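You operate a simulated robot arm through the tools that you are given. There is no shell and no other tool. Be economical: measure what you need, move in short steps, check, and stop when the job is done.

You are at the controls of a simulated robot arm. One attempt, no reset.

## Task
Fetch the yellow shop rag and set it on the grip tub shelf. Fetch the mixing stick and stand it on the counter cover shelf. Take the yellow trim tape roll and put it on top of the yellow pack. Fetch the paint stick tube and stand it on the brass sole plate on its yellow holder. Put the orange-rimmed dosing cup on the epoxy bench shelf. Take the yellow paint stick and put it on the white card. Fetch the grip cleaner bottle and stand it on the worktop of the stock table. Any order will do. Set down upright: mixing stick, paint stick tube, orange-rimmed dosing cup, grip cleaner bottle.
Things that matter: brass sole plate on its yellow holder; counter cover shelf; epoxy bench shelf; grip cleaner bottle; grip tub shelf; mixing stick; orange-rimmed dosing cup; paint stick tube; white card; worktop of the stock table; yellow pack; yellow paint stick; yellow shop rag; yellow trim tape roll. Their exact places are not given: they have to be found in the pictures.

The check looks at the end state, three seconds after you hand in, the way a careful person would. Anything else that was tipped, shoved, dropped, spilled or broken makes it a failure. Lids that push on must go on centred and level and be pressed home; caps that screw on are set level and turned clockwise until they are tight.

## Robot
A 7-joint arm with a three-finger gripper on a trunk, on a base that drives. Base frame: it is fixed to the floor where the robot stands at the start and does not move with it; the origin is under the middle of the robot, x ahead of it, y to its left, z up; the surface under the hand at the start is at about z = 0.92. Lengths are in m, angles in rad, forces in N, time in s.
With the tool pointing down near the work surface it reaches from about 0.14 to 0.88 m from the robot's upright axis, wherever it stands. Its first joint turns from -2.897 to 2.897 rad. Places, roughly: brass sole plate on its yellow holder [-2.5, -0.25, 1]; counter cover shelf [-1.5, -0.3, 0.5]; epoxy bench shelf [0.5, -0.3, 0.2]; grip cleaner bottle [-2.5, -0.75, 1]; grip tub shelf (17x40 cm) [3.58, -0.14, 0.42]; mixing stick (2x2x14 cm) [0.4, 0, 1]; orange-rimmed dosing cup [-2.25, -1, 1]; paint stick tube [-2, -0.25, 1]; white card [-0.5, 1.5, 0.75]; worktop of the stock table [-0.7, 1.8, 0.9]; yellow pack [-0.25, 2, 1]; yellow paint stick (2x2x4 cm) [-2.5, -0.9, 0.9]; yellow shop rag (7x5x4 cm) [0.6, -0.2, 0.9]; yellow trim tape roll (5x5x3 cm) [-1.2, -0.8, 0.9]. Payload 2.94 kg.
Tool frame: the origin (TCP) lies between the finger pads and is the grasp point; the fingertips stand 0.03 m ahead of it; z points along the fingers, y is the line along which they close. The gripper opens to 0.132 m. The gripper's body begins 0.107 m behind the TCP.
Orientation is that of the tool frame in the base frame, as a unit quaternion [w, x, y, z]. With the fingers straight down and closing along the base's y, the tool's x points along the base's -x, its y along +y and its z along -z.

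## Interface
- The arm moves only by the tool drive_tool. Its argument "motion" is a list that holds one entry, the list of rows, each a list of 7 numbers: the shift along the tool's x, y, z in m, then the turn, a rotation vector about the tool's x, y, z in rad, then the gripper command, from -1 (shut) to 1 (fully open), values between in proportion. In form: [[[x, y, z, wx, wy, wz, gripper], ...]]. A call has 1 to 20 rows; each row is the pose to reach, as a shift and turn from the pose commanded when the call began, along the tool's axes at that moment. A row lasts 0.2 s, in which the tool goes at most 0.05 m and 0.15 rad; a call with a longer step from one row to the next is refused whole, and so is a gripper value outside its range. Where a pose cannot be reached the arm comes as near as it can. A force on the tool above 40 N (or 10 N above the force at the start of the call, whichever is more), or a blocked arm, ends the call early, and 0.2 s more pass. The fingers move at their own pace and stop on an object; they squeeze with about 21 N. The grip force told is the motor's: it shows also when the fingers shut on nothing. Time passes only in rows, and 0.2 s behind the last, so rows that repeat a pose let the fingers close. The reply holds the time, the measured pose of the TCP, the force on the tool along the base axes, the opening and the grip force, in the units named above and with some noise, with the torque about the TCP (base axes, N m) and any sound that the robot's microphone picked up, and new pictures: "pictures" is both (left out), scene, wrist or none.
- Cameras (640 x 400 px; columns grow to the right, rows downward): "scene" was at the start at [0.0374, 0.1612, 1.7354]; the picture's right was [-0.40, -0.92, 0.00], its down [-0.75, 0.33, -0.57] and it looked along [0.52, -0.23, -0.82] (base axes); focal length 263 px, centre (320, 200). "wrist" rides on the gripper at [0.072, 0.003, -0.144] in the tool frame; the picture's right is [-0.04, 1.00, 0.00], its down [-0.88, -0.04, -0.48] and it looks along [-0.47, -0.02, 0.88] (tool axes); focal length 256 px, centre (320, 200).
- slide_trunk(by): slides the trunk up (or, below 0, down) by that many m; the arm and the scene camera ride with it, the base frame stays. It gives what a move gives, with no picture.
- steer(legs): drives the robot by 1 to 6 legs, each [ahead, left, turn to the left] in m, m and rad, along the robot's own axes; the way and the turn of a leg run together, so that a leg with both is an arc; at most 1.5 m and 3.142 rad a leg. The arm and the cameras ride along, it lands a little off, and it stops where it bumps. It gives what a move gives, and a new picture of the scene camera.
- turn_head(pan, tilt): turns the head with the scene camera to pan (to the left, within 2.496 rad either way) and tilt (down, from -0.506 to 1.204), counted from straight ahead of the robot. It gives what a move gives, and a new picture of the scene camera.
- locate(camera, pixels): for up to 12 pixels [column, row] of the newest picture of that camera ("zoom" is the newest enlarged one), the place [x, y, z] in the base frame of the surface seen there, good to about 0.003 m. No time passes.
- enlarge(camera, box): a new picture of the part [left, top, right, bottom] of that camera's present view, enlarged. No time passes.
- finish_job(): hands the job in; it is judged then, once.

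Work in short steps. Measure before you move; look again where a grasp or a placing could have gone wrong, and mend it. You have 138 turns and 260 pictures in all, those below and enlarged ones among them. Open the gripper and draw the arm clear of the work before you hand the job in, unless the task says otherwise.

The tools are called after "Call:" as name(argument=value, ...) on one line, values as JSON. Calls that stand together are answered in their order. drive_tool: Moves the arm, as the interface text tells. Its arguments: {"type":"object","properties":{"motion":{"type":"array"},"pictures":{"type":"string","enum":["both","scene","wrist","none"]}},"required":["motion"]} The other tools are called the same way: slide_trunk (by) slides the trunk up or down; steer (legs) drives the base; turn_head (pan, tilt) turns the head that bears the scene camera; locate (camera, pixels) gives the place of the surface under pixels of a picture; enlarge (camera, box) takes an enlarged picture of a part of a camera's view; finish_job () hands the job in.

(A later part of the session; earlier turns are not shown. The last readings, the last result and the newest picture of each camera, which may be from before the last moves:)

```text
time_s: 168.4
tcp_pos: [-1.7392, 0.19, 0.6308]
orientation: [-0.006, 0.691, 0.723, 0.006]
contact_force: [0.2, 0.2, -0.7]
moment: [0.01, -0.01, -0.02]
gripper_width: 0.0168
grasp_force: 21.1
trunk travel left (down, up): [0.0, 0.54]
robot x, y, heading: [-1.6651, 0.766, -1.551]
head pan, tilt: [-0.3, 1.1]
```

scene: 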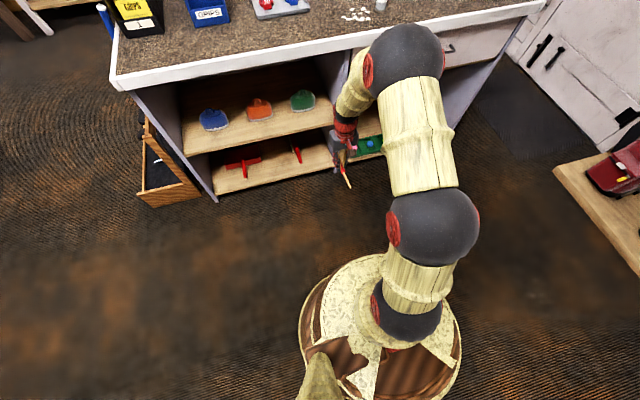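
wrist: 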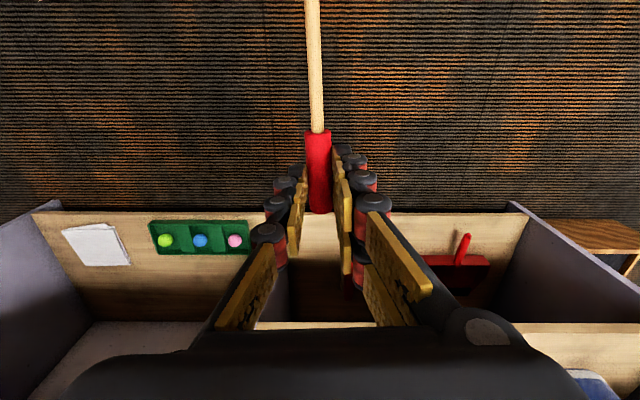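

Stick still held, aligned with tool x. I shift the base left 0.09 and pitch the hand to horizontal so the stick becomes vertical.

Call:
steer(legs=[[0, 0.09, -0.02]])

Call:
drive_tool(motion=[[[-0.01, 0.006, -0.005, 0, -0.143, 0, -1], [-0.02, 0.012, -0.01, 0, -0.286, 0, -1], [-0.03, 0.018, -0.015, 0, -0.429, 0, -1], [-0.04, 0.024, -0.02, 0, -0.571, 0, -1], [-0.05, 0.03, -0.025, 0, -0.714, 0, -1], [-0.06, 0.036, -0.03, 0, -0.857, 0, -1], [-0.07, 0.042, -0.035, 0, -1.0, 0, -1], [-0.08, 0.048, -0.04, 0, -1.143, 0, -1], [-0.09, 0.054, -0.045, 0, -1.286, 0, -1], [-0.1, 0.06, -0.05, 0, -1.429, 0, -1], [-0.11, 0.07, -0.055, 0, -1.57, 0, -1], [-0.11, 0.07, -0.055, 0, -1.57, 0, -1]]])

```text
time_s: 169.5
tcp_pos: [-1.6614, 0.1908, 0.6301]
orientation: [-0.005, 0.697, 0.717, 0.005]
contact_force: [0.5, -0.1, -0.4]
moment: [0.0, 0.02, 0.03]
gripper_width: 0.0175
grasp_force: 21.0
trunk travel left (down, up): [0.0, 0.54]
robot x, y, heading: [-1.5803, 0.767, -1.575]
head pan, tilt: [-0.3, 1.1]
```

scene: 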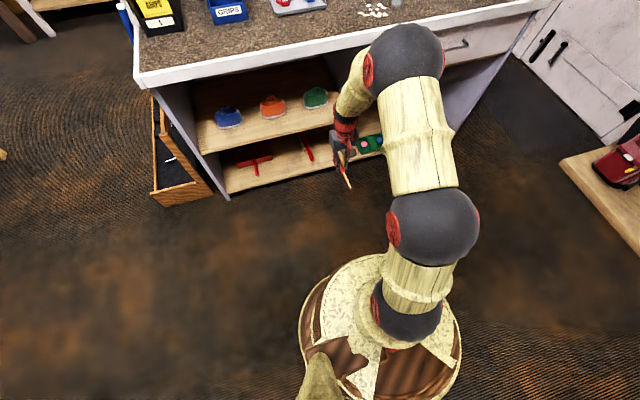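

```text
time_s: 172.1
tcp_pos: [-1.6321, 0.0746, 0.6897]
orientation: [0.523, 0.498, 0.512, -0.465]
contact_force: [0.0, -0.5, 0.7]
moment: [0.0, 0.0, 0.01]
gripper_width: 0.0168
grasp_force: 21.3
out of reach, approached as far as the arm can: row 5, 6, 8, 9, 10, 11, 12
trunk travel left (down, up): [0.0, 0.54]
robot x, y, heading: [-1.5737, 0.7665, -1.574]
head pan, tilt: [-0.3, 1.1]
```

scene: 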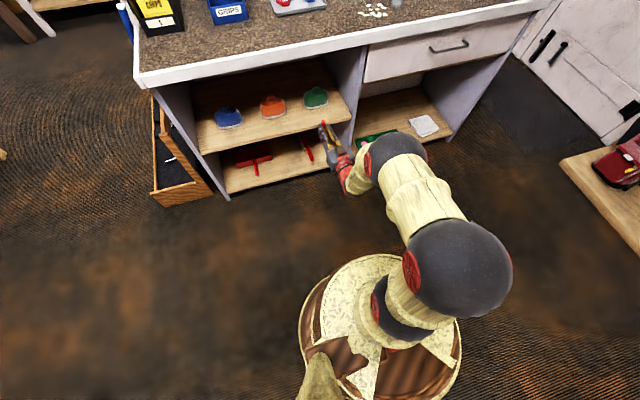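
wrist: 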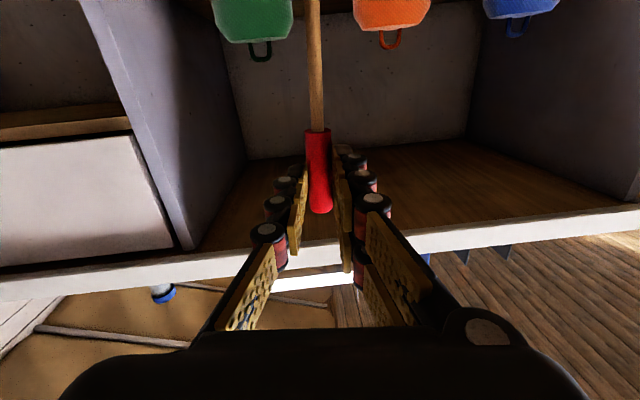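

Nearly horizontal; it was just at the near limit. Moving forward 0.12 m should bring it into full reach.

Call:
drive_tool(motion=[[[0, 0.003, 0.03, 0, 0, 0, -1], [0, 0.006, 0.06, 0, 0, 0, -1], [0, 0.009, 0.09, 0, 0, 0, -1], [0, 0.012, 0.12, 0, 0, 0, -1], [0, 0.012, 0.12, 0, 0, 0, -1]]], pictures="wrist")

Call:
enlarge(camera="wrist", box=[240, 0, 400, 230])

```text
time_s: 173.3
tcp_pos: [-1.6285, 0.0463, 0.6903]
orientation: [0.525, 0.495, 0.516, -0.461]
contact_force: [-0.5, 0.1, 0.0]
moment: [0.02, 0.01, 0.0]
gripper_width: 0.0168
grasp_force: 20.4
out of reach, approached as far as the arm can: row 2, 3, 4, 5
trunk travel left (down, up): [0.0, 0.54]
robot x, y, heading: [-1.5783, 0.7663, -1.577]
head pan, tilt: [-0.3, 1.1]
```

wrist: 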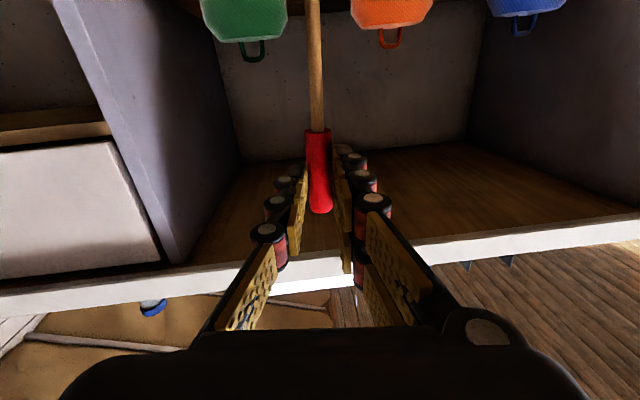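

```text
1.74 times, centred on (320, 115) of wrist
```

zoom: 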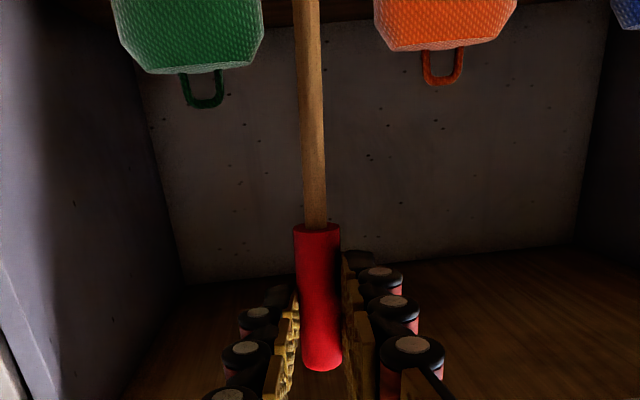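

Further reach is blocked by joint limits here, though the hand is almost horizontal. I test lowering by 0.09 with the command pulled back.

Call:
drive_tool(motion=[[[0.02, 0, -0.03, 0, 0, 0, -1], [0.04, 0, -0.06, 0, 0, 0, -1], [0.06, 0, -0.08, 0, 0, 0, -1], [0.08, 0, -0.08, 0, 0, 0, -1], [0.09, 0, -0.08, 0, 0, 0, -1], [0.09, 0, -0.08, 0, 0, 0, -1]]], pictures="wrist")

```text
time_s: 174.7
tcp_pos: [-1.6423, 0.1157, 0.6068]
orientation: [0.533, 0.505, 0.508, -0.451]
contact_force: [-0.1, -0.1, -0.8]
moment: [0.03, 0.0, -0.01]
gripper_width: 0.0168
grasp_force: 21.0
out of reach, approached as far as the arm can: row 2, 3, 4, 5, 6
trunk travel left (down, up): [0.0, 0.54]
robot x, y, heading: [-1.5759, 0.7699, -1.571]
head pan, tilt: [-0.3, 1.1]
```

wrist: 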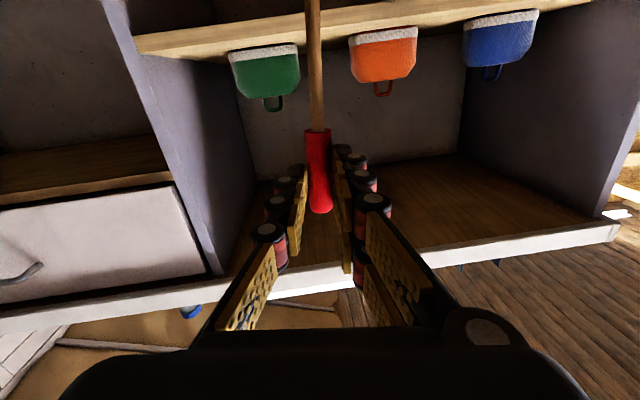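

It reaches z 0.607 with ~0.08 rad tilt because the command pulls sideways. I move the command to where the arm actually is, to let the orientation settle.

Call:
drive_tool(motion=[[[0, -0.03, -0.04, 0, 0, 0, -1], [0, -0.06, -0.075, 0, 0, 0, -1], [0, -0.06, -0.075, 0, 0, 0, -1], [0, -0.06, -0.075, 0, 0, 0, -1]]], pictures="none")

```text
time_s: 175.7
tcp_pos: [-1.7218, 0.1718, 0.6135]
orientation: [0.529, 0.503, 0.51, -0.455]
contact_force: [-0.2, -0.3, -0.4]
moment: [0.05, -0.03, -0.02]
gripper_width: 0.0169
grasp_force: 21.1
out of reach, approached as far as the arm can: row 1, 2, 3, 4
trunk travel left (down, up): [0.0, 0.54]
robot x, y, heading: [-1.5793, 0.768, -1.575]
head pan, tilt: [-0.3, 1.1]
```

The command evidently follows the reached pose. I now apply the roll/pitch correction (-0.025 about y, -0.075 about z) and shift back.

Call:
drive_tool(motion=[[[0, 0.02, 0.0, 0, -0.012, -0.035, -1], [0, 0.04, 0.0, 0, -0.025, -0.075, -1], [0, 0.04, 0.0, 0, -0.025, -0.075, -1]]], pictures="wrist")

Call:
enlarge(camera="wrist", box=[240, 0, 400, 230])

Call:
locate(camera="zoom", pixels=[[308, 10], [310, 60], [312, 110], [314, 160], [315, 210], [317, 240], [319, 290], [320, 340]])

```text
time_s: 176.5
tcp_pos: [-1.7146, 0.1367, 0.6277]
orientation: [0.53, 0.485, 0.519, -0.463]
contact_force: [0.1, -0.2, 0.2]
moment: [0.0, -0.03, -0.01]
gripper_width: 0.017
grasp_force: 20.6
out of reach, approached as far as the arm can: row 1, 2, 3
trunk travel left (down, up): [0.0, 0.54]
robot x, y, heading: [-1.5726, 0.7645, -1.575]
head pan, tilt: [-0.3, 1.1]
```

wrist: 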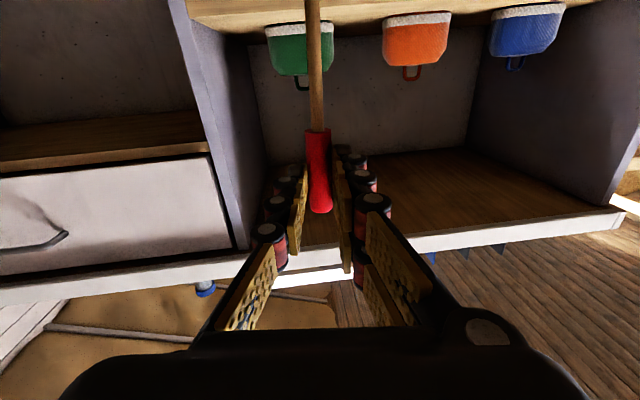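

```text
1.74 times, centred on (320, 115) of wrist
```

zoom: 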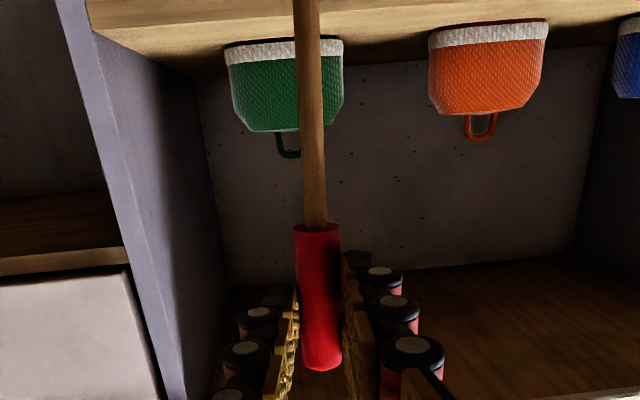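

```text
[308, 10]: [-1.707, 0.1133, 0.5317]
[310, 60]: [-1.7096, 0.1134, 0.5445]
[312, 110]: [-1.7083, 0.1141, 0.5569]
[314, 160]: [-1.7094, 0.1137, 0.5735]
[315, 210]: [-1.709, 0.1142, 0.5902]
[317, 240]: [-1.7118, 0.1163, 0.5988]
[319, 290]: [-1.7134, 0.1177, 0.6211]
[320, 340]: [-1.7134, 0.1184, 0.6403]
```

The stick is now nearly vertical (axis tilt ~0.03). One more small roll correction, then I drive the base so the stick goes into the gap (0.295 ahead, 0.133 left).

Call:
drive_tool(motion=[[[0, 0, 0, 0, -0.005, -0.033, -1], [0, 0, 0, 0, -0.01, -0.033, -1]]], pictures="none")

Call:
steer(legs=[[0.1, 0.13, 0], [0.16, 0, 0]])

Call:
drive_tool(motion=[[[0, 0, 0, 0, 0, 0, -1]]], pictures="wrist")

```text
time_s: 177.1
tcp_pos: [-1.7144, 0.134, 0.6282]
orientation: [0.53, 0.485, 0.519, -0.464]
contact_force: [-0.3, 0.4, 0.1]
moment: [0.0, 0.01, 0.0]
gripper_width: 0.017
grasp_force: 21.1
trunk travel left (down, up): [0.0, 0.54]
robot x, y, heading: [-1.5781, 0.7642, -1.572]
head pan, tilt: [-0.3, 1.1]
```

```text
time_s: 179.6
tcp_pos: [-1.5838, -0.1257, 0.6285]
orientation: [0.53, 0.485, 0.518, -0.463]
contact_force: [0.1, -0.3, -0.2]
moment: [0.01, 0.03, 0.03]
gripper_width: 0.0167
grasp_force: 21.2
trunk travel left (down, up): [0.0, 0.54]
robot x, y, heading: [-1.4456, 0.5041, -1.574]
head pan, tilt: [-0.3, 1.1]
```

scene: 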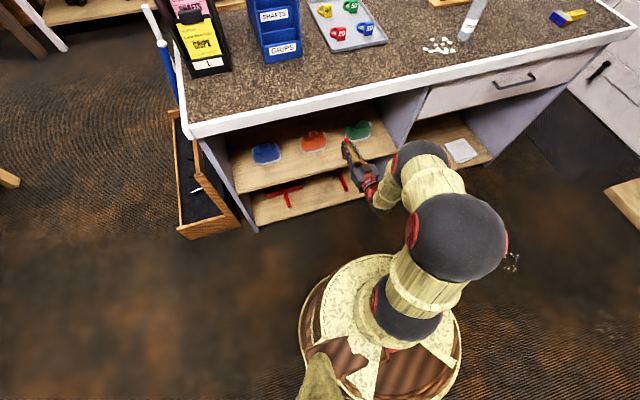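

```text
time_s: 180.0
tcp_pos: [-1.5816, -0.1265, 0.6283]
orientation: [0.53, 0.485, 0.519, -0.463]
contact_force: [0.2, 0.0, -0.4]
moment: [0.04, 0.0, -0.04]
gripper_width: 0.0168
grasp_force: 21.5
trunk travel left (down, up): [0.0, 0.54]
robot x, y, heading: [-1.4448, 0.507, -1.57]
head pan, tilt: [-0.3, 1.1]
```

wrist: 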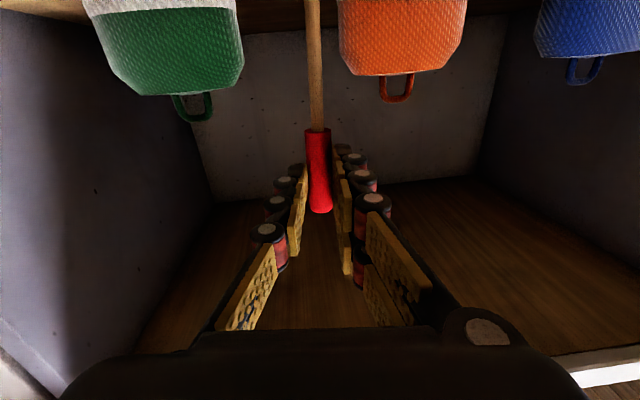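

Stick at y≈-0.15. I try the remaining roll correction together with a small sideways shift.

Call:
drive_tool(motion=[[[0, 0.005, 0.005, 0, -0.005, -0.02, -1], [0, 0.01, 0.01, 0, -0.01, -0.04, -1], [0, 0.01, 0.01, 0, -0.01, -0.04, -1]]], pictures="wrist")

Call:
enlarge(camera="wrist", box=[240, 0, 400, 230])

Call:
locate(camera="zoom", pixels=[[308, 10], [310, 60], [312, 110], [314, 160], [315, 210], [317, 240], [319, 290], [320, 340]])

```text
time_s: 180.8
tcp_pos: [-1.5835, -0.1455, 0.6346]
orientation: [0.529, 0.476, 0.523, -0.469]
contact_force: [0.4, -0.4, 0.5]
moment: [0.0, 0.03, 0.04]
gripper_width: 0.0171
grasp_force: 20.7
out of reach, approached as far as the arm can: row 1, 2, 3
trunk travel left (down, up): [0.0, 0.54]
robot x, y, heading: [-1.4459, 0.5019, -1.575]
head pan, tilt: [-0.3, 1.1]
```

wrist: 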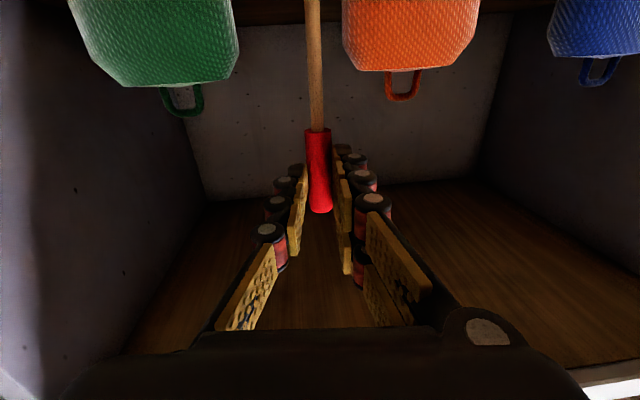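

```text
1.74 times, centred on (320, 115) of wrist
```

zoom: 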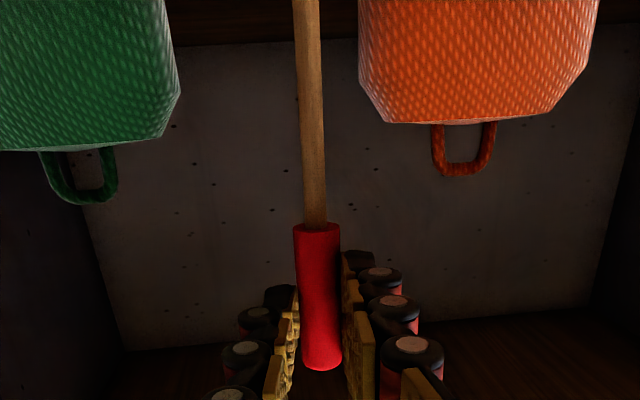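

```text
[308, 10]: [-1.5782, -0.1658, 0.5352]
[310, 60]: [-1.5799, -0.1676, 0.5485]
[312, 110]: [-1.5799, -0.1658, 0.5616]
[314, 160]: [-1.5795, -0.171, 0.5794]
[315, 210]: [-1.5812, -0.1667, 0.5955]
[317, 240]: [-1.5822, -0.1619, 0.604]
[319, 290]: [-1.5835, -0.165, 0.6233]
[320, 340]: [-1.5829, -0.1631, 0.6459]
```

Orientation is now vertical within ~0.013 rad by pose. I drive 2 cm further in, then lower 0.025 with the arm and re-check.

Call:
steer(legs=[[0.025, 0, 0]])

Call:
drive_tool(motion=[[[0.008, 0, 0, 0, 0, 0, -1], [0.016, 0, 0, 0, 0, 0, -1], [0.025, 0, 0, 0, 0, 0, -1], [0.025, 0, 0, 0, 0, 0, -1]]], pictures="wrist")

```text
time_s: 181.6
tcp_pos: [-1.5829, -0.1705, 0.633]
orientation: [0.529, 0.476, 0.523, -0.469]
contact_force: [0.1, -0.5, 0.2]
moment: [0.01, 0.02, 0.0]
gripper_width: 0.0168
grasp_force: 20.6
trunk travel left (down, up): [0.0, 0.54]
robot x, y, heading: [-1.445, 0.4782, -1.575]
head pan, tilt: [-0.3, 1.1]
```

scene: 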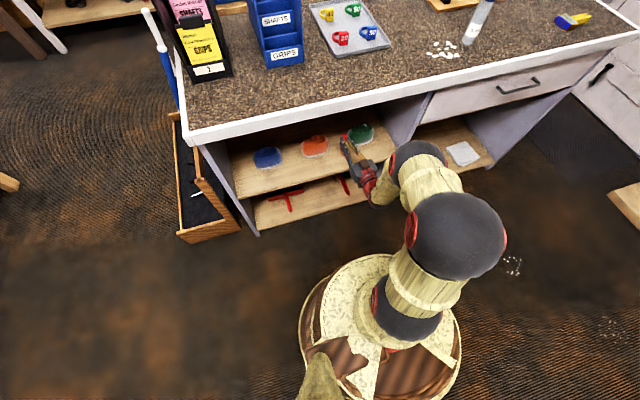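

```text
time_s: 182.6
tcp_pos: [-1.583, -0.1709, 0.6071]
orientation: [0.532, 0.476, 0.523, -0.465]
contact_force: [-0.5, 0.6, -0.4]
moment: [0.02, 0.01, 0.02]
gripper_width: 0.0168
grasp_force: 20.9
trunk travel left (down, up): [0.0, 0.54]
robot x, y, heading: [-1.446, 0.4817, -1.577]
head pan, tilt: [-0.3, 1.1]
```

wrist: 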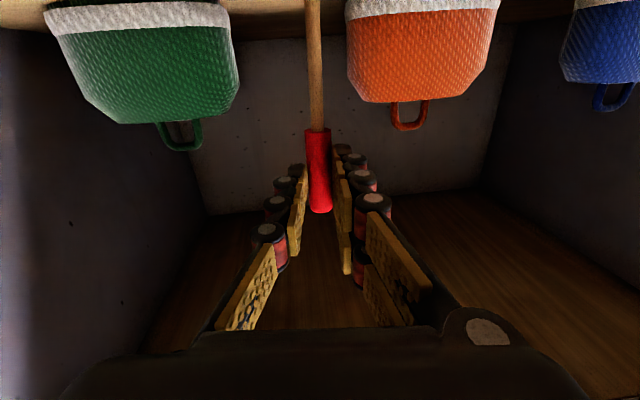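

Good. I add a -0.02 roll and lower in small steps toward contact.

Call:
drive_tool(motion=[[[0.002, 0, 0, 0, 0, -0.01, -1], [0.004, 0, 0, 0, 0, -0.02, -1], [0.006, 0, 0, 0, 0, -0.02, -1], [0.007, 0, 0, 0, 0, -0.02, -1]]], pictures="none")

Call:
drive_tool(motion=[[[0.0005, 0, 0, 0, 0, 0, -1], [0.001, 0, 0, 0, 0, 0, -1]]], pictures="none")

Call:
drive_tool(motion=[[[0.0005, 0, 0, 0, 0, 0, -1], [0.001, 0, 0, 0, 0, 0, -1]]], pictures="none")

Call:
drive_tool(motion=[[[0.0005, 0, 0, 0, 0, 0, -1], [0.001, 0, 0, 0, 0, 0, -1]]], pictures="none")

```text
time_s: 183.6
tcp_pos: [-1.5901, -0.1777, 0.6052]
orientation: [0.528, 0.474, 0.527, -0.468]
contact_force: [0.3, -0.8, -0.2]
moment: [0.05, 0.0, -0.01]
gripper_width: 0.0171
grasp_force: 20.8
out of reach, approached as far as the arm can: row 2, 3, 4
trunk travel left (down, up): [0.0, 0.54]
robot x, y, heading: [-1.4478, 0.4813, -1.578]
head pan, tilt: [-0.3, 1.1]
```

```text
time_s: 184.2
tcp_pos: [-1.5897, -0.1789, 0.6063]
orientation: [0.528, 0.473, 0.527, -0.468]
contact_force: [0.6, -0.8, 0.1]
moment: [-0.01, -0.02, 0.0]
gripper_width: 0.0168
grasp_force: 21.4
trunk travel left (down, up): [0.0, 0.54]
robot x, y, heading: [-1.4483, 0.4789, -1.574]
head pan, tilt: [-0.3, 1.1]
```

```text
time_s: 184.8
tcp_pos: [-1.5895, -0.1786, 0.6041]
orientation: [0.528, 0.473, 0.527, -0.468]
contact_force: [-0.4, -0.3, -0.6]
moment: [-0.01, 0.01, 0.02]
gripper_width: 0.0169
grasp_force: 21.0
trunk travel left (down, up): [0.0, 0.54]
robot x, y, heading: [-1.4455, 0.4783, -1.576]
head pan, tilt: [-0.3, 1.1]
```

```text
time_s: 185.4
tcp_pos: [-1.592, -0.18, 0.6039]
orientation: [0.528, 0.472, 0.528, -0.469]
contact_force: [0.0, 0.5, -1.1]
moment: [0.03, 0.01, -0.01]
gripper_width: 0.0168
grasp_force: 20.9
out of reach, approached as far as the arm can: row 2
trunk travel left (down, up): [0.0, 0.54]
robot x, y, heading: [-1.4447, 0.4802, -1.573]
head pan, tilt: [-0.3, 1.1]
```

Vertical within 0.004 rad now; near the reach limit. I lower while pulling back slightly to stay reachable.

Call:
drive_tool(motion=[[[0.002, 0, -0.004, 0, 0, 0, -1], [0.004, 0, -0.007, 0, 0, 0, -1], [0.004, 0, -0.007, 0, 0, 0, -1]]], pictures="wrist")

Call:
enlarge(camera="wrist", box=[240, 0, 400, 230])

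Call:
turn_head(pan=0.25, tilt=1.0)

Call:
enlarge(camera="scene", box=[280, 100, 440, 200])

```text
time_s: 186.2
tcp_pos: [-1.596, -0.1767, 0.6002]
orientation: [0.528, 0.472, 0.528, -0.469]
contact_force: [-1.1, 0.8, -0.9]
moment: [-0.01, 0.01, -0.01]
gripper_width: 0.0171
grasp_force: 20.6
out of reach, approached as far as the arm can: row 2, 3
trunk travel left (down, up): [0.0, 0.54]
robot x, y, heading: [-1.447, 0.48, -1.571]
head pan, tilt: [-0.3, 1.1]
```

wrist: 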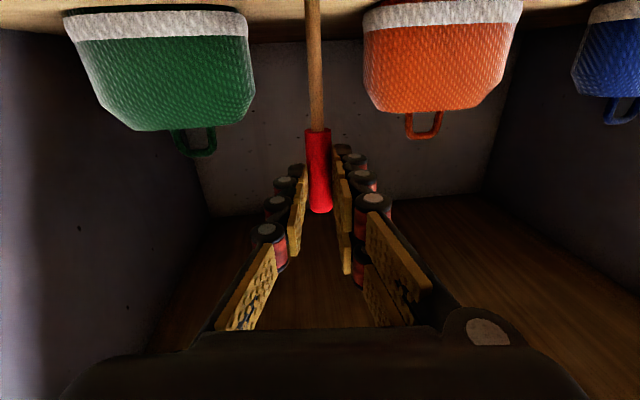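

```text
1.74 times, centred on (320, 115) of wrist
```

zoom: 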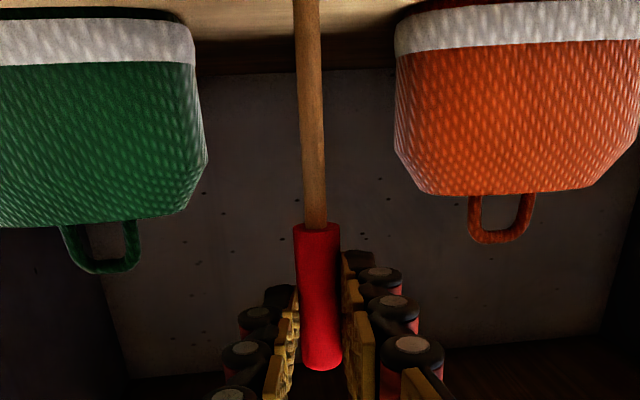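

```text
time_s: 187.2
tcp_pos: [-1.5973, -0.1771, 0.6002]
orientation: [0.528, 0.472, 0.528, -0.469]
contact_force: [0.0, -1.1, -0.6]
moment: [-0.01, 0.0, 0.0]
gripper_width: 0.0169
grasp_force: 21.1
trunk travel left (down, up): [0.0, 0.54]
robot x, y, heading: [-1.4477, 0.4775, -1.572]
head pan, tilt: [0.25, 1.0]
```

scene: 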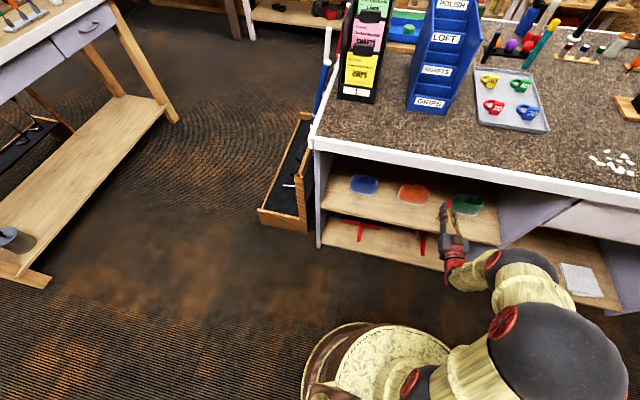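

```text
4.00 times, centred on (360, 150) of scene
```

zoom: 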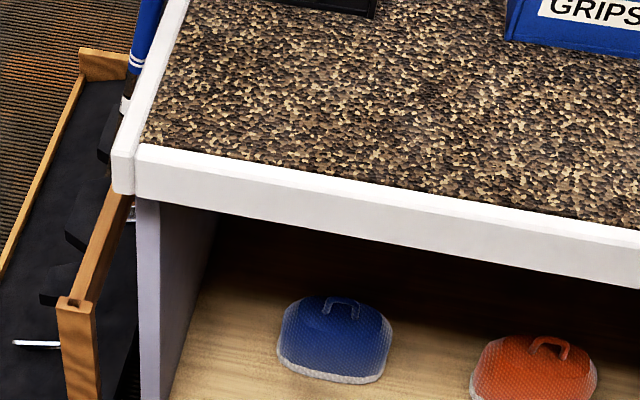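

I measure the handle's top end to compute the remaining gap.

Call:
locate(camera="wrist", pixels=[[319, 208], [319, 200], [317, 134], [316, 120], [313, 5]])

```text
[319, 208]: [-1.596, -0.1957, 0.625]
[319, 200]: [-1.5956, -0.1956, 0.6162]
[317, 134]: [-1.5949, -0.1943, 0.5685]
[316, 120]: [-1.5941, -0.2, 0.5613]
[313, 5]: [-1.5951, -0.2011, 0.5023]
```

The handle's lower edge is at ~0.567 vs ~0.564 when standing: gap ≈3 mm. I lower in 1 mm calls watching force.

Call:
drive_tool(motion=[[[0.0007, 0, -0.0005, 0, 0, 0, -1], [0.0014, 0, -0.001, 0, 0, 0, -1]]], pictures="none")

Call:
drive_tool(motion=[[[0.0007, 0, -0.0005, 0, 0, 0, -1], [0.0014, 0, -0.001, 0, 0, 0, -1]]], pictures="none")

Call:
drive_tool(motion=[[[0.0005, 0, -0.0005, 0, 0, 0, -1], [0.001, 0, -0.001, 0, 0, 0, -1]]], pictures="none")

```text
time_s: 187.8
tcp_pos: [-1.5978, -0.1762, 0.5991]
orientation: [0.528, 0.473, 0.527, -0.47]
contact_force: [0.6, 0.3, 0.4]
moment: [0.0, 0.03, 0.02]
gripper_width: 0.0167
grasp_force: 21.1
trunk travel left (down, up): [0.0, 0.54]
robot x, y, heading: [-1.4487, 0.4752, -1.573]
head pan, tilt: [0.25, 1.0]
```

```text
time_s: 188.4
tcp_pos: [-1.5987, -0.1767, 0.5972]
orientation: [0.527, 0.472, 0.528, -0.47]
contact_force: [0.2, -0.3, -0.2]
moment: [-0.04, -0.02, 0.0]
gripper_width: 0.0167
grasp_force: 21.1
trunk travel left (down, up): [0.0, 0.54]
robot x, y, heading: [-1.4472, 0.4784, -1.573]
head pan, tilt: [0.25, 1.0]
```

```text
time_s: 189.0
tcp_pos: [-1.5984, -0.1753, 0.5973]
orientation: [0.528, 0.471, 0.528, -0.469]
contact_force: [1.3, -0.9, 1.3]
moment: [-0.08, -0.05, 0.04]
gripper_width: 0.0169
grasp_force: 20.6
trunk travel left (down, up): [0.0, 0.54]
robot x, y, heading: [-1.4443, 0.4792, -1.574]
head pan, tilt: [0.25, 1.0]
```

Light contact (1.3 N) and the pose is vertical. I release slowly.

Call:
drive_tool(motion=[[[0.0003, 0, -0.0003, 0, 0, 0, -1], [0.0003, 0, -0.0003, 0, 0, 0, -0.74], [0.0003, 0, -0.0003, 0, 0, 0, -0.72], [0.0003, 0, -0.0003, 0, 0, 0, -0.7], [0.0003, 0, -0.0003, 0, 0, 0, -0.66], [0.0003, 0, -0.0003, 0, 0, 0, -0.6], [0.0003, 0, -0.0003, 0, 0, 0, -0.55]]], pictures="wrist")

```text
time_s: 190.6
tcp_pos: [-1.5979, -0.1761, 0.5969]
orientation: [0.527, 0.473, 0.527, -0.47]
contact_force: [-0.3, -0.1, -0.5]
moment: [0.03, -0.01, 0.0]
gripper_width: 0.0297
grasp_force: 0.0
trunk travel left (down, up): [0.0, 0.54]
robot x, y, heading: [-1.4454, 0.4773, -1.577]
head pan, tilt: [0.25, 1.0]
```

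wrist: 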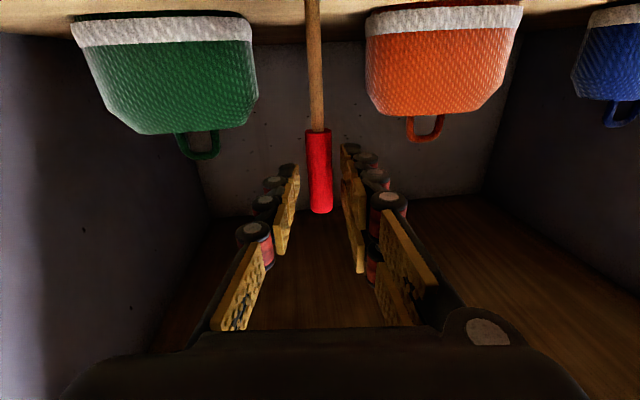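

It stands freely. I open wider (fingers are above the covers) and back the base straight out.

Call:
drive_tool(motion=[[[0, 0, 0, 0, 0, 0, -0.4], [0, 0, 0, 0, 0, 0, -0.2], [0, 0, 0, 0, 0, 0, 0], [0, 0, 0, 0, 0, 0, 0], [0, 0, 0, 0, 0, 0, 0]]], pictures="none")

Call:
steer(legs=[[-0.3, 0, 0]])

Call:
enlarge(camera="scene", box=[300, 120, 520, 260])

```text
time_s: 191.8
tcp_pos: [-1.5976, -0.1766, 0.5978]
orientation: [0.528, 0.471, 0.528, -0.469]
contact_force: [-0.3, 0.2, -0.1]
moment: [0.02, 0.02, 0.02]
gripper_width: 0.066
grasp_force: 0.1
trunk travel left (down, up): [0.0, 0.54]
robot x, y, heading: [-1.4475, 0.479, -1.579]
head pan, tilt: [0.25, 1.0]
```

```text
time_s: 193.8
tcp_pos: [-1.5998, 0.1295, 0.5961]
orientation: [0.527, 0.473, 0.527, -0.471]
contact_force: [0.2, 0.6, 0.0]
moment: [-0.02, 0.02, 0.03]
gripper_width: 0.066
grasp_force: 0.1
trunk travel left (down, up): [0.0, 0.54]
robot x, y, heading: [-1.4436, 0.7883, -1.58]
head pan, tilt: [0.25, 1.0]
```

scene: 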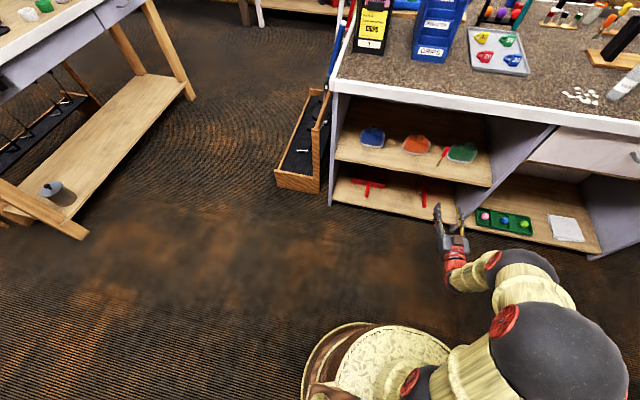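

```text
2.86 times, centred on (410, 190) of scene
```

zoom: 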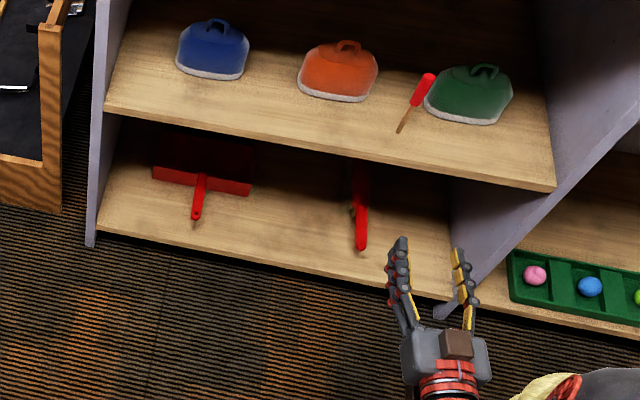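

The stick appears upright between orange and green covers (zoom (415,105)). I verify by locating top and bottom.

Call:
locate(camera="zoom", pixels=[[427, 78], [421, 92], [415, 103], [408, 117], [402, 128], [399, 131]])

```text
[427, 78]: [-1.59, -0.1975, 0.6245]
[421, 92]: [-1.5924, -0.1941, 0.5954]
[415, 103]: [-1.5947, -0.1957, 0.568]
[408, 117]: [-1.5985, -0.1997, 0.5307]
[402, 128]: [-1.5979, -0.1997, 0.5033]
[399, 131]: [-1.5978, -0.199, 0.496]
```

Standing well. I bring the arm back to pointing down and raise the trunk, then look at the island top.

Call:
drive_tool(motion=[[[-0.03, 0.01, 0, 0, 0.143, 0, 0], [-0.06, 0.02, 0, 0, 0.286, 0, 0], [-0.09, 0.03, 0, 0, 0.429, 0, 0], [-0.11, 0.04, 0, 0, 0.571, 0, 0], [-0.13, 0.05, 0, 0, 0.714, 0, 0], [-0.15, 0.06, 0, 0, 0.857, 0, 0], [-0.17, 0.07, 0, 0, 1.0, 0, 0], [-0.19, 0.08, 0, 0, 1.143, 0, 0], [-0.21, 0.09, 0, 0, 1.286, 0, 0], [-0.23, 0.1, 0, 0, 1.429, 0, 0], [-0.25, 0.11, 0, 0, 1.57, 0, 0]]], pictures="none")

Call:
slide_trunk(by=0.35)

Call:
turn_head(pan=-0.3, tilt=0.7)

Call:
enlarge(camera="scene", box=[0, 60, 640, 330])

```text
time_s: 196.2
tcp_pos: [-1.4921, 0.1404, 0.8465]
orientation: [-0.001, 0.669, 0.743, 0.002]
contact_force: [0.9, 0.4, 0.2]
moment: [-0.03, -0.03, -0.01]
gripper_width: 0.0659
grasp_force: 0.1
trunk travel left (down, up): [0.0, 0.54]
robot x, y, heading: [-1.4418, 0.7843, -1.582]
head pan, tilt: [0.25, 1.0]
```

```text
time_s: 199.7
tcp_pos: [-1.4911, 0.1393, 1.1964]
orientation: [0.001, 0.668, 0.744, 0.002]
contact_force: [0.2, 0.1, 0.1]
moment: [0.01, 0.01, 0.03]
gripper_width: 0.0659
grasp_force: 0.1
trunk travel left (down, up): [-0.35, 0.19]
robot x, y, heading: [-1.441, 0.7822, -1.581]
head pan, tilt: [0.25, 1.0]
```

```text
time_s: 200.6
tcp_pos: [-1.4911, 0.1406, 1.1954]
orientation: [0.0, 0.668, 0.744, 0.002]
contact_force: [-0.2, 0.0, 0.4]
moment: [-0.01, 0.0, -0.03]
gripper_width: 0.0658
grasp_force: 0.1
trunk travel left (down, up): [-0.35, 0.19]
robot x, y, heading: [-1.4446, 0.7851, -1.581]
head pan, tilt: [-0.3, 0.7]
```

scene: 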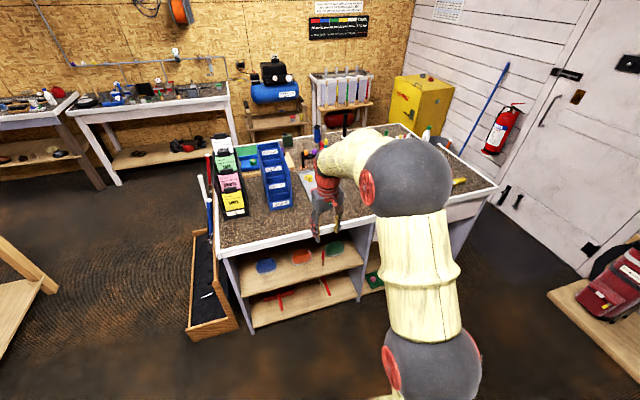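

```text
1.00 times, centred on (320, 195) of scene (not enlarged: the box is as wide or as high as the picture)
```

zoom: 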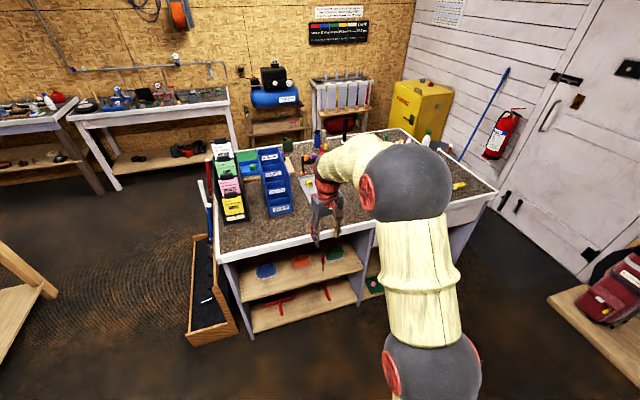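

I drive along the island to x≈-2.15 to view the tube and brass plate.

Call:
steer(legs=[[0.08, -0.72, 0]])

Call:
turn_head(pan=-0.25, tilt=0.95)

```text
time_s: 204.4
tcp_pos: [-2.1829, 0.0667, 1.1966]
orientation: [0.001, 0.667, 0.745, 0.002]
contact_force: [1.2, 0.6, -0.3]
moment: [-0.02, 0.0, -0.04]
gripper_width: 0.0659
grasp_force: 0.0
trunk travel left (down, up): [-0.35, 0.19]
robot x, y, heading: [-2.1391, 0.7083, -1.578]
head pan, tilt: [-0.3, 0.7]
```

scene: 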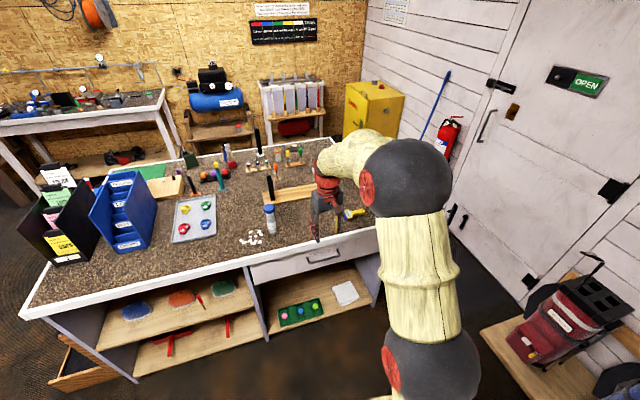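

```text
time_s: 205.2
tcp_pos: [-2.1833, 0.0662, 1.1961]
orientation: [0.0, 0.667, 0.745, 0.001]
contact_force: [-0.3, 0.8, -0.1]
moment: [-0.03, -0.01, 0.02]
gripper_width: 0.0659
grasp_force: 0.0
trunk travel left (down, up): [-0.35, 0.19]
robot x, y, heading: [-2.1328, 0.7064, -1.572]
head pan, tilt: [-0.25, 0.949]
```

scene: 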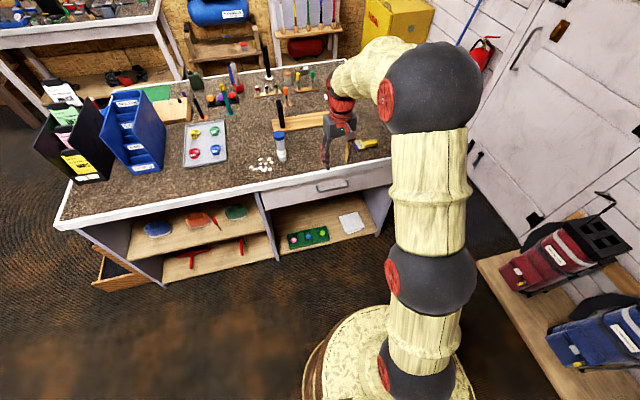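

I enlarge the island top.

Call:
enlarge(camera="scene", box=[180, 40, 420, 190])

Call:
locate(camera="zoom", pixels=[[267, 262], [267, 280], [270, 310], [495, 275], [470, 280], [300, 225], [300, 120], [230, 300], [350, 210], [268, 325]])

```text
2.67 times, centred on (300, 115) of scene
```

zoom: 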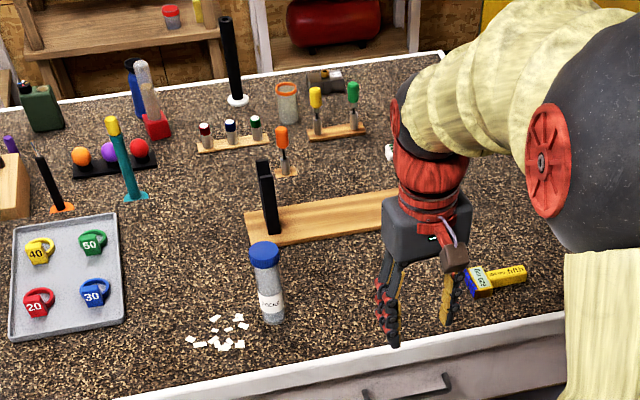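

```text
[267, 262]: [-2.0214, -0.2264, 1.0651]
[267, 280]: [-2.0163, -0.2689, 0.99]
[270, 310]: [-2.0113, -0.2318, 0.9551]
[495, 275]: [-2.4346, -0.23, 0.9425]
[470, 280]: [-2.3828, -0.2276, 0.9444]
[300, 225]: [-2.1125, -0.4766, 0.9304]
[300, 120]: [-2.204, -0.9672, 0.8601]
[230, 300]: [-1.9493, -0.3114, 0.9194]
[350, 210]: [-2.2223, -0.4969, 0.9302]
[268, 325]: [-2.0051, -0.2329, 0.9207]
```

Tube is at ≈(-2.013,-0.24). I enlarge the yellow holder at its right.

Call:
enlarge(camera="scene", box=[335, 125, 395, 165])

Call:
enlarge(camera="scene", box=[262, 120, 302, 175])

```text
10.00 times, centred on (365, 145) of scene
```

zoom: 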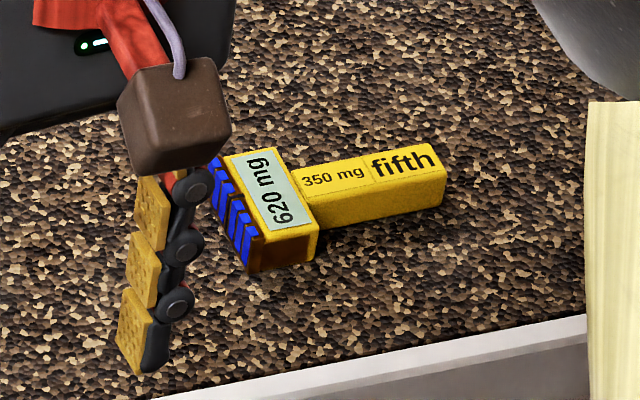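

```text
7.27 times, centred on (282, 148) of scene
```

zoom: 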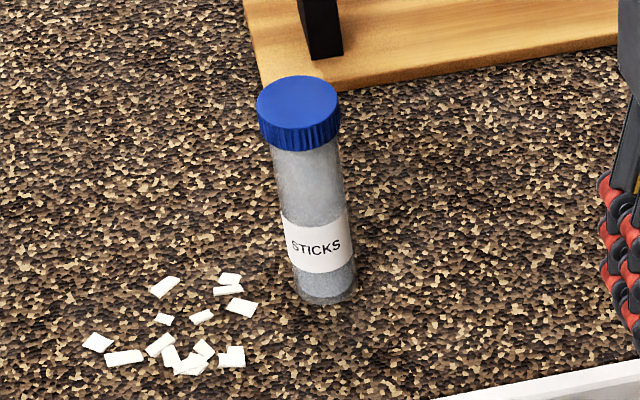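

A grey round object is partly hidden behind the forearm. I swing the hand to the left (+x) to see the right end of the island.

Call:
drive_tool(motion=[[[0.01, 0.045, -0.02, 0, 0, 0, 0], [0.02, 0.09, -0.04, 0, 0, 0, 0], [0.03, 0.135, -0.06, 0, 0, 0, 0], [0.04, 0.18, -0.08, 0, 0, 0, 0], [0.05, 0.225, -0.08, 0, 0, 0, 0], [0.06, 0.27, -0.08, 0, 0, 0, 0], [0.07, 0.315, -0.08, 0, 0, 0, 0], [0.08, 0.36, -0.08, 0, 0, 0, 0]]], pictures="none")

Call:
turn_head(pan=-0.4, tilt=0.9)

Call:
enlarge(camera="scene", box=[200, 60, 440, 210])

```text
refused: row 1 steps farther than a row can; nothing moved
```

```text
time_s: 205.9
tcp_pos: [-2.1826, 0.0667, 1.1961]
orientation: [0.0, 0.667, 0.745, 0.001]
contact_force: [0.4, 0.3, -0.3]
moment: [-0.03, -0.02, 0.01]
gripper_width: 0.0659
grasp_force: 0.0
trunk travel left (down, up): [-0.35, 0.19]
robot x, y, heading: [-2.1376, 0.7082, -1.576]
head pan, tilt: [-0.4, 0.901]
```

scene: 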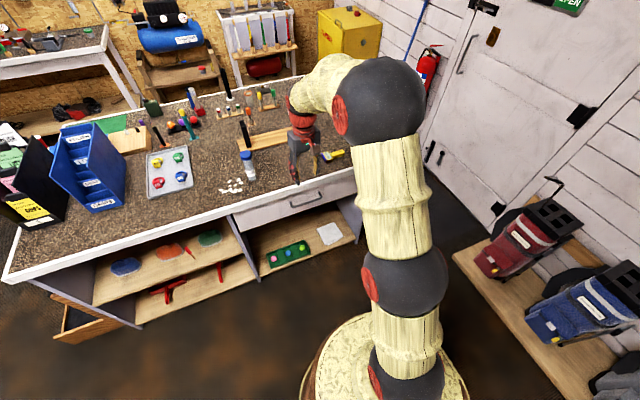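

```text
2.67 times, centred on (320, 135) of scene
```

zoom: 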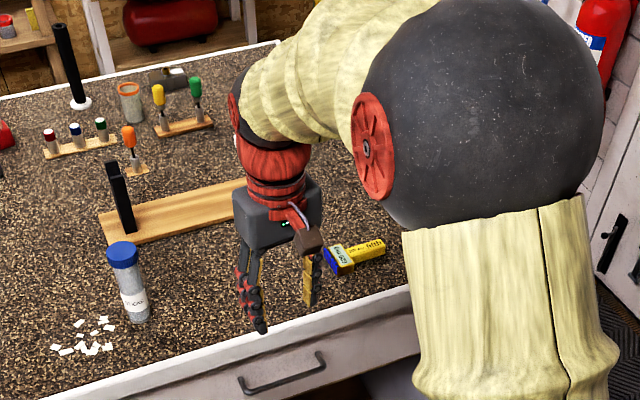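

I move the hand over the tube instead (0.17,-0.30 in base), which also clears the view.

Call:
drive_tool(motion=[[[-0.04, 0.017, 0, 0, 0, 0, 0.3], [-0.079, 0.034, 0, 0, 0, 0, 0.3], [-0.119, 0.051, 0, 0, 0, 0, 0.3], [-0.158, 0.068, 0, 0, 0, 0, 0.3], [-0.198, 0.085, 0, 0, 0, 0, 0.3], [-0.238, 0.102, 0, 0, 0, 0, 0.3], [-0.277, 0.119, 0, 0, 0, 0, 0.3], [-0.317, 0.136, 0, 0, 0, 0, 0.3]]])

Call:
enlarge(camera="scene", box=[240, 60, 440, 210])

```text
time_s: 207.7
tcp_pos: [-2.0483, -0.1626, 1.1958]
orientation: [0.001, 0.667, 0.745, 0.001]
contact_force: [0.6, -0.3, -0.3]
moment: [0.0, 0.03, -0.02]
gripper_width: 0.0862
grasp_force: 0.4
out of reach, approached as far as the arm can: row 7, 8
trunk travel left (down, up): [-0.35, 0.19]
robot x, y, heading: [-2.136, 0.7088, -1.579]
head pan, tilt: [-0.4, 0.901]
```

scene: 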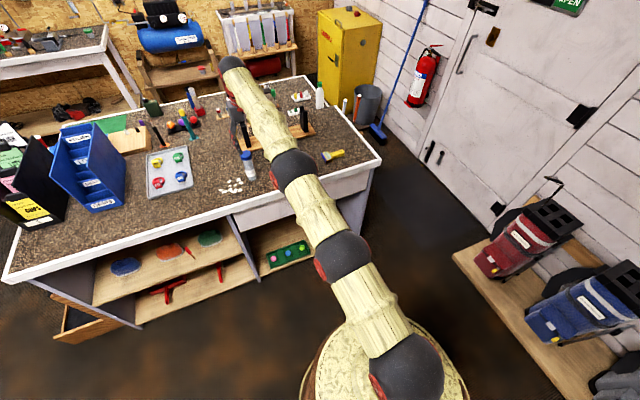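
wrist: 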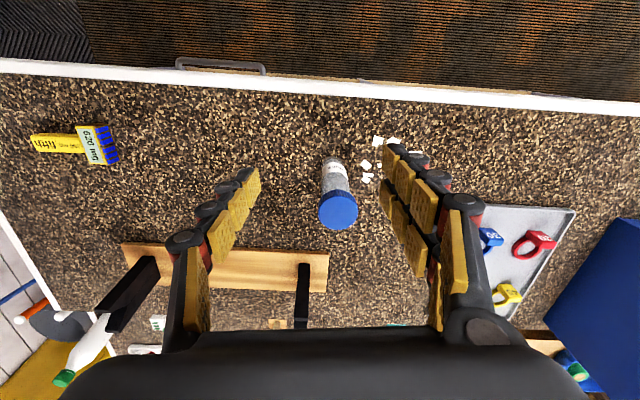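

```text
2.67 times, centred on (340, 135) of scene
```

zoom: 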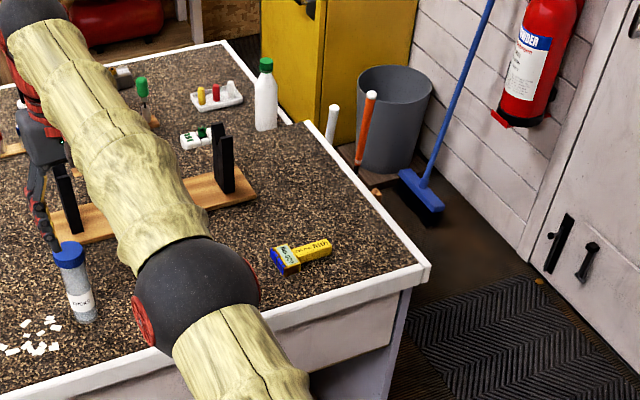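

The grip cleaner bottle (white, green cap) and a white tray with a yellow stick are visible. I look closely at the yellow item and at the white tray.

Call:
enlarge(camera="scene", box=[315, 140, 355, 170])

Call:
locate(camera="zoom", pixels=[[180, 200], [230, 240], [270, 190], [400, 160], [480, 110], [100, 260], [170, 150], [290, 240], [200, 270], [300, 320]])

Call:
enlarge(camera="scene", box=[285, 70, 350, 120])

Call:
locate(camera="zoom", pixels=[[370, 160], [380, 60], [375, 230], [120, 185], [170, 170], [230, 190], [90, 270], [160, 130], [140, 215], [120, 165]])

```text
13.33 times, centred on (335, 155) of scene
```

zoom: 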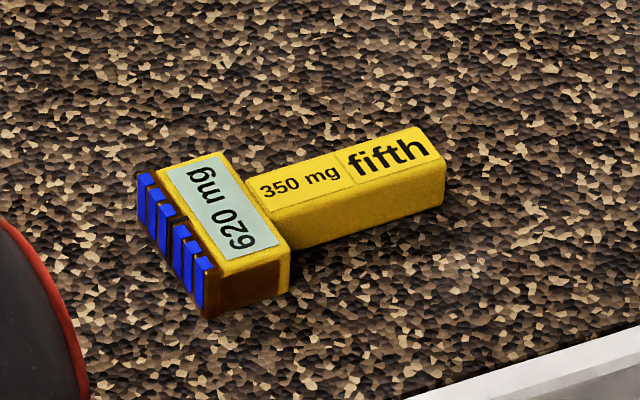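

```text
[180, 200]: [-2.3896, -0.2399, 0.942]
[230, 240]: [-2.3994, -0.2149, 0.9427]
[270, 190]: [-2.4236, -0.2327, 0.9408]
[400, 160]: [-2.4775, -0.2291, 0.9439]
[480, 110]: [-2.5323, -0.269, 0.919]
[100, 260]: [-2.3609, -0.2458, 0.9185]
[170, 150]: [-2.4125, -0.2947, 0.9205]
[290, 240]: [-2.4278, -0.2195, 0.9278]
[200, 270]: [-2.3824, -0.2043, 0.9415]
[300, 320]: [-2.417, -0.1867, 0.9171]
```

```text
8.00 times, centred on (318, 95) of scene
```

zoom: 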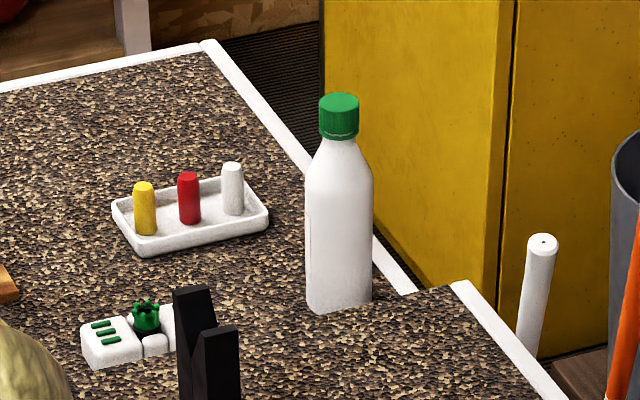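

```text
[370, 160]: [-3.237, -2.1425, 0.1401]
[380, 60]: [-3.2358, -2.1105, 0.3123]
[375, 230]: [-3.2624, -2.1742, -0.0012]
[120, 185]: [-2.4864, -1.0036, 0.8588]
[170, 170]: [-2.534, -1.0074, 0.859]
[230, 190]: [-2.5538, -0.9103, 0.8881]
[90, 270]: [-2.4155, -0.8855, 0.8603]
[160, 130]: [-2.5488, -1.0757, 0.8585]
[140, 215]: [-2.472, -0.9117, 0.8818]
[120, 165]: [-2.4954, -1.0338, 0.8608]
```

I now measure the tube in the wrist view.

Call:
locate(camera="wrist", pixels=[[338, 210], [322, 208], [355, 208], [338, 225], [336, 180], [334, 165], [360, 200]])

Call:
enlarge(camera="wrist", box=[20, 110, 130, 180])

```text
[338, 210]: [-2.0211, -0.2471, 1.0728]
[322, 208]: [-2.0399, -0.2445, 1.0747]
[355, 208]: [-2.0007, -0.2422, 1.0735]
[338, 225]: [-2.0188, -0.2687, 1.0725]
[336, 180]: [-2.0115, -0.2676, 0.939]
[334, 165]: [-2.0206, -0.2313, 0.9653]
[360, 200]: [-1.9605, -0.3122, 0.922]
```

```text
5.71 times, centred on (75, 145) of wrist
```

zoom: 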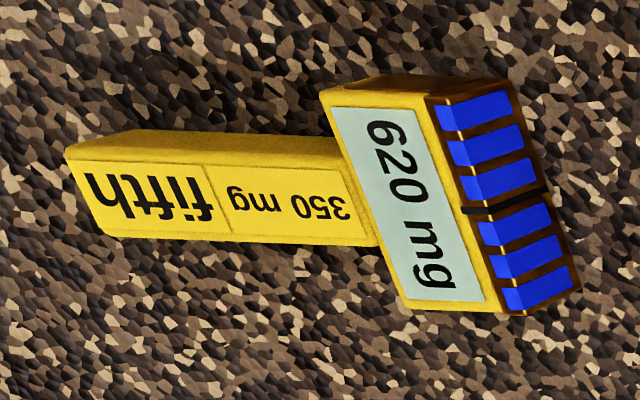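

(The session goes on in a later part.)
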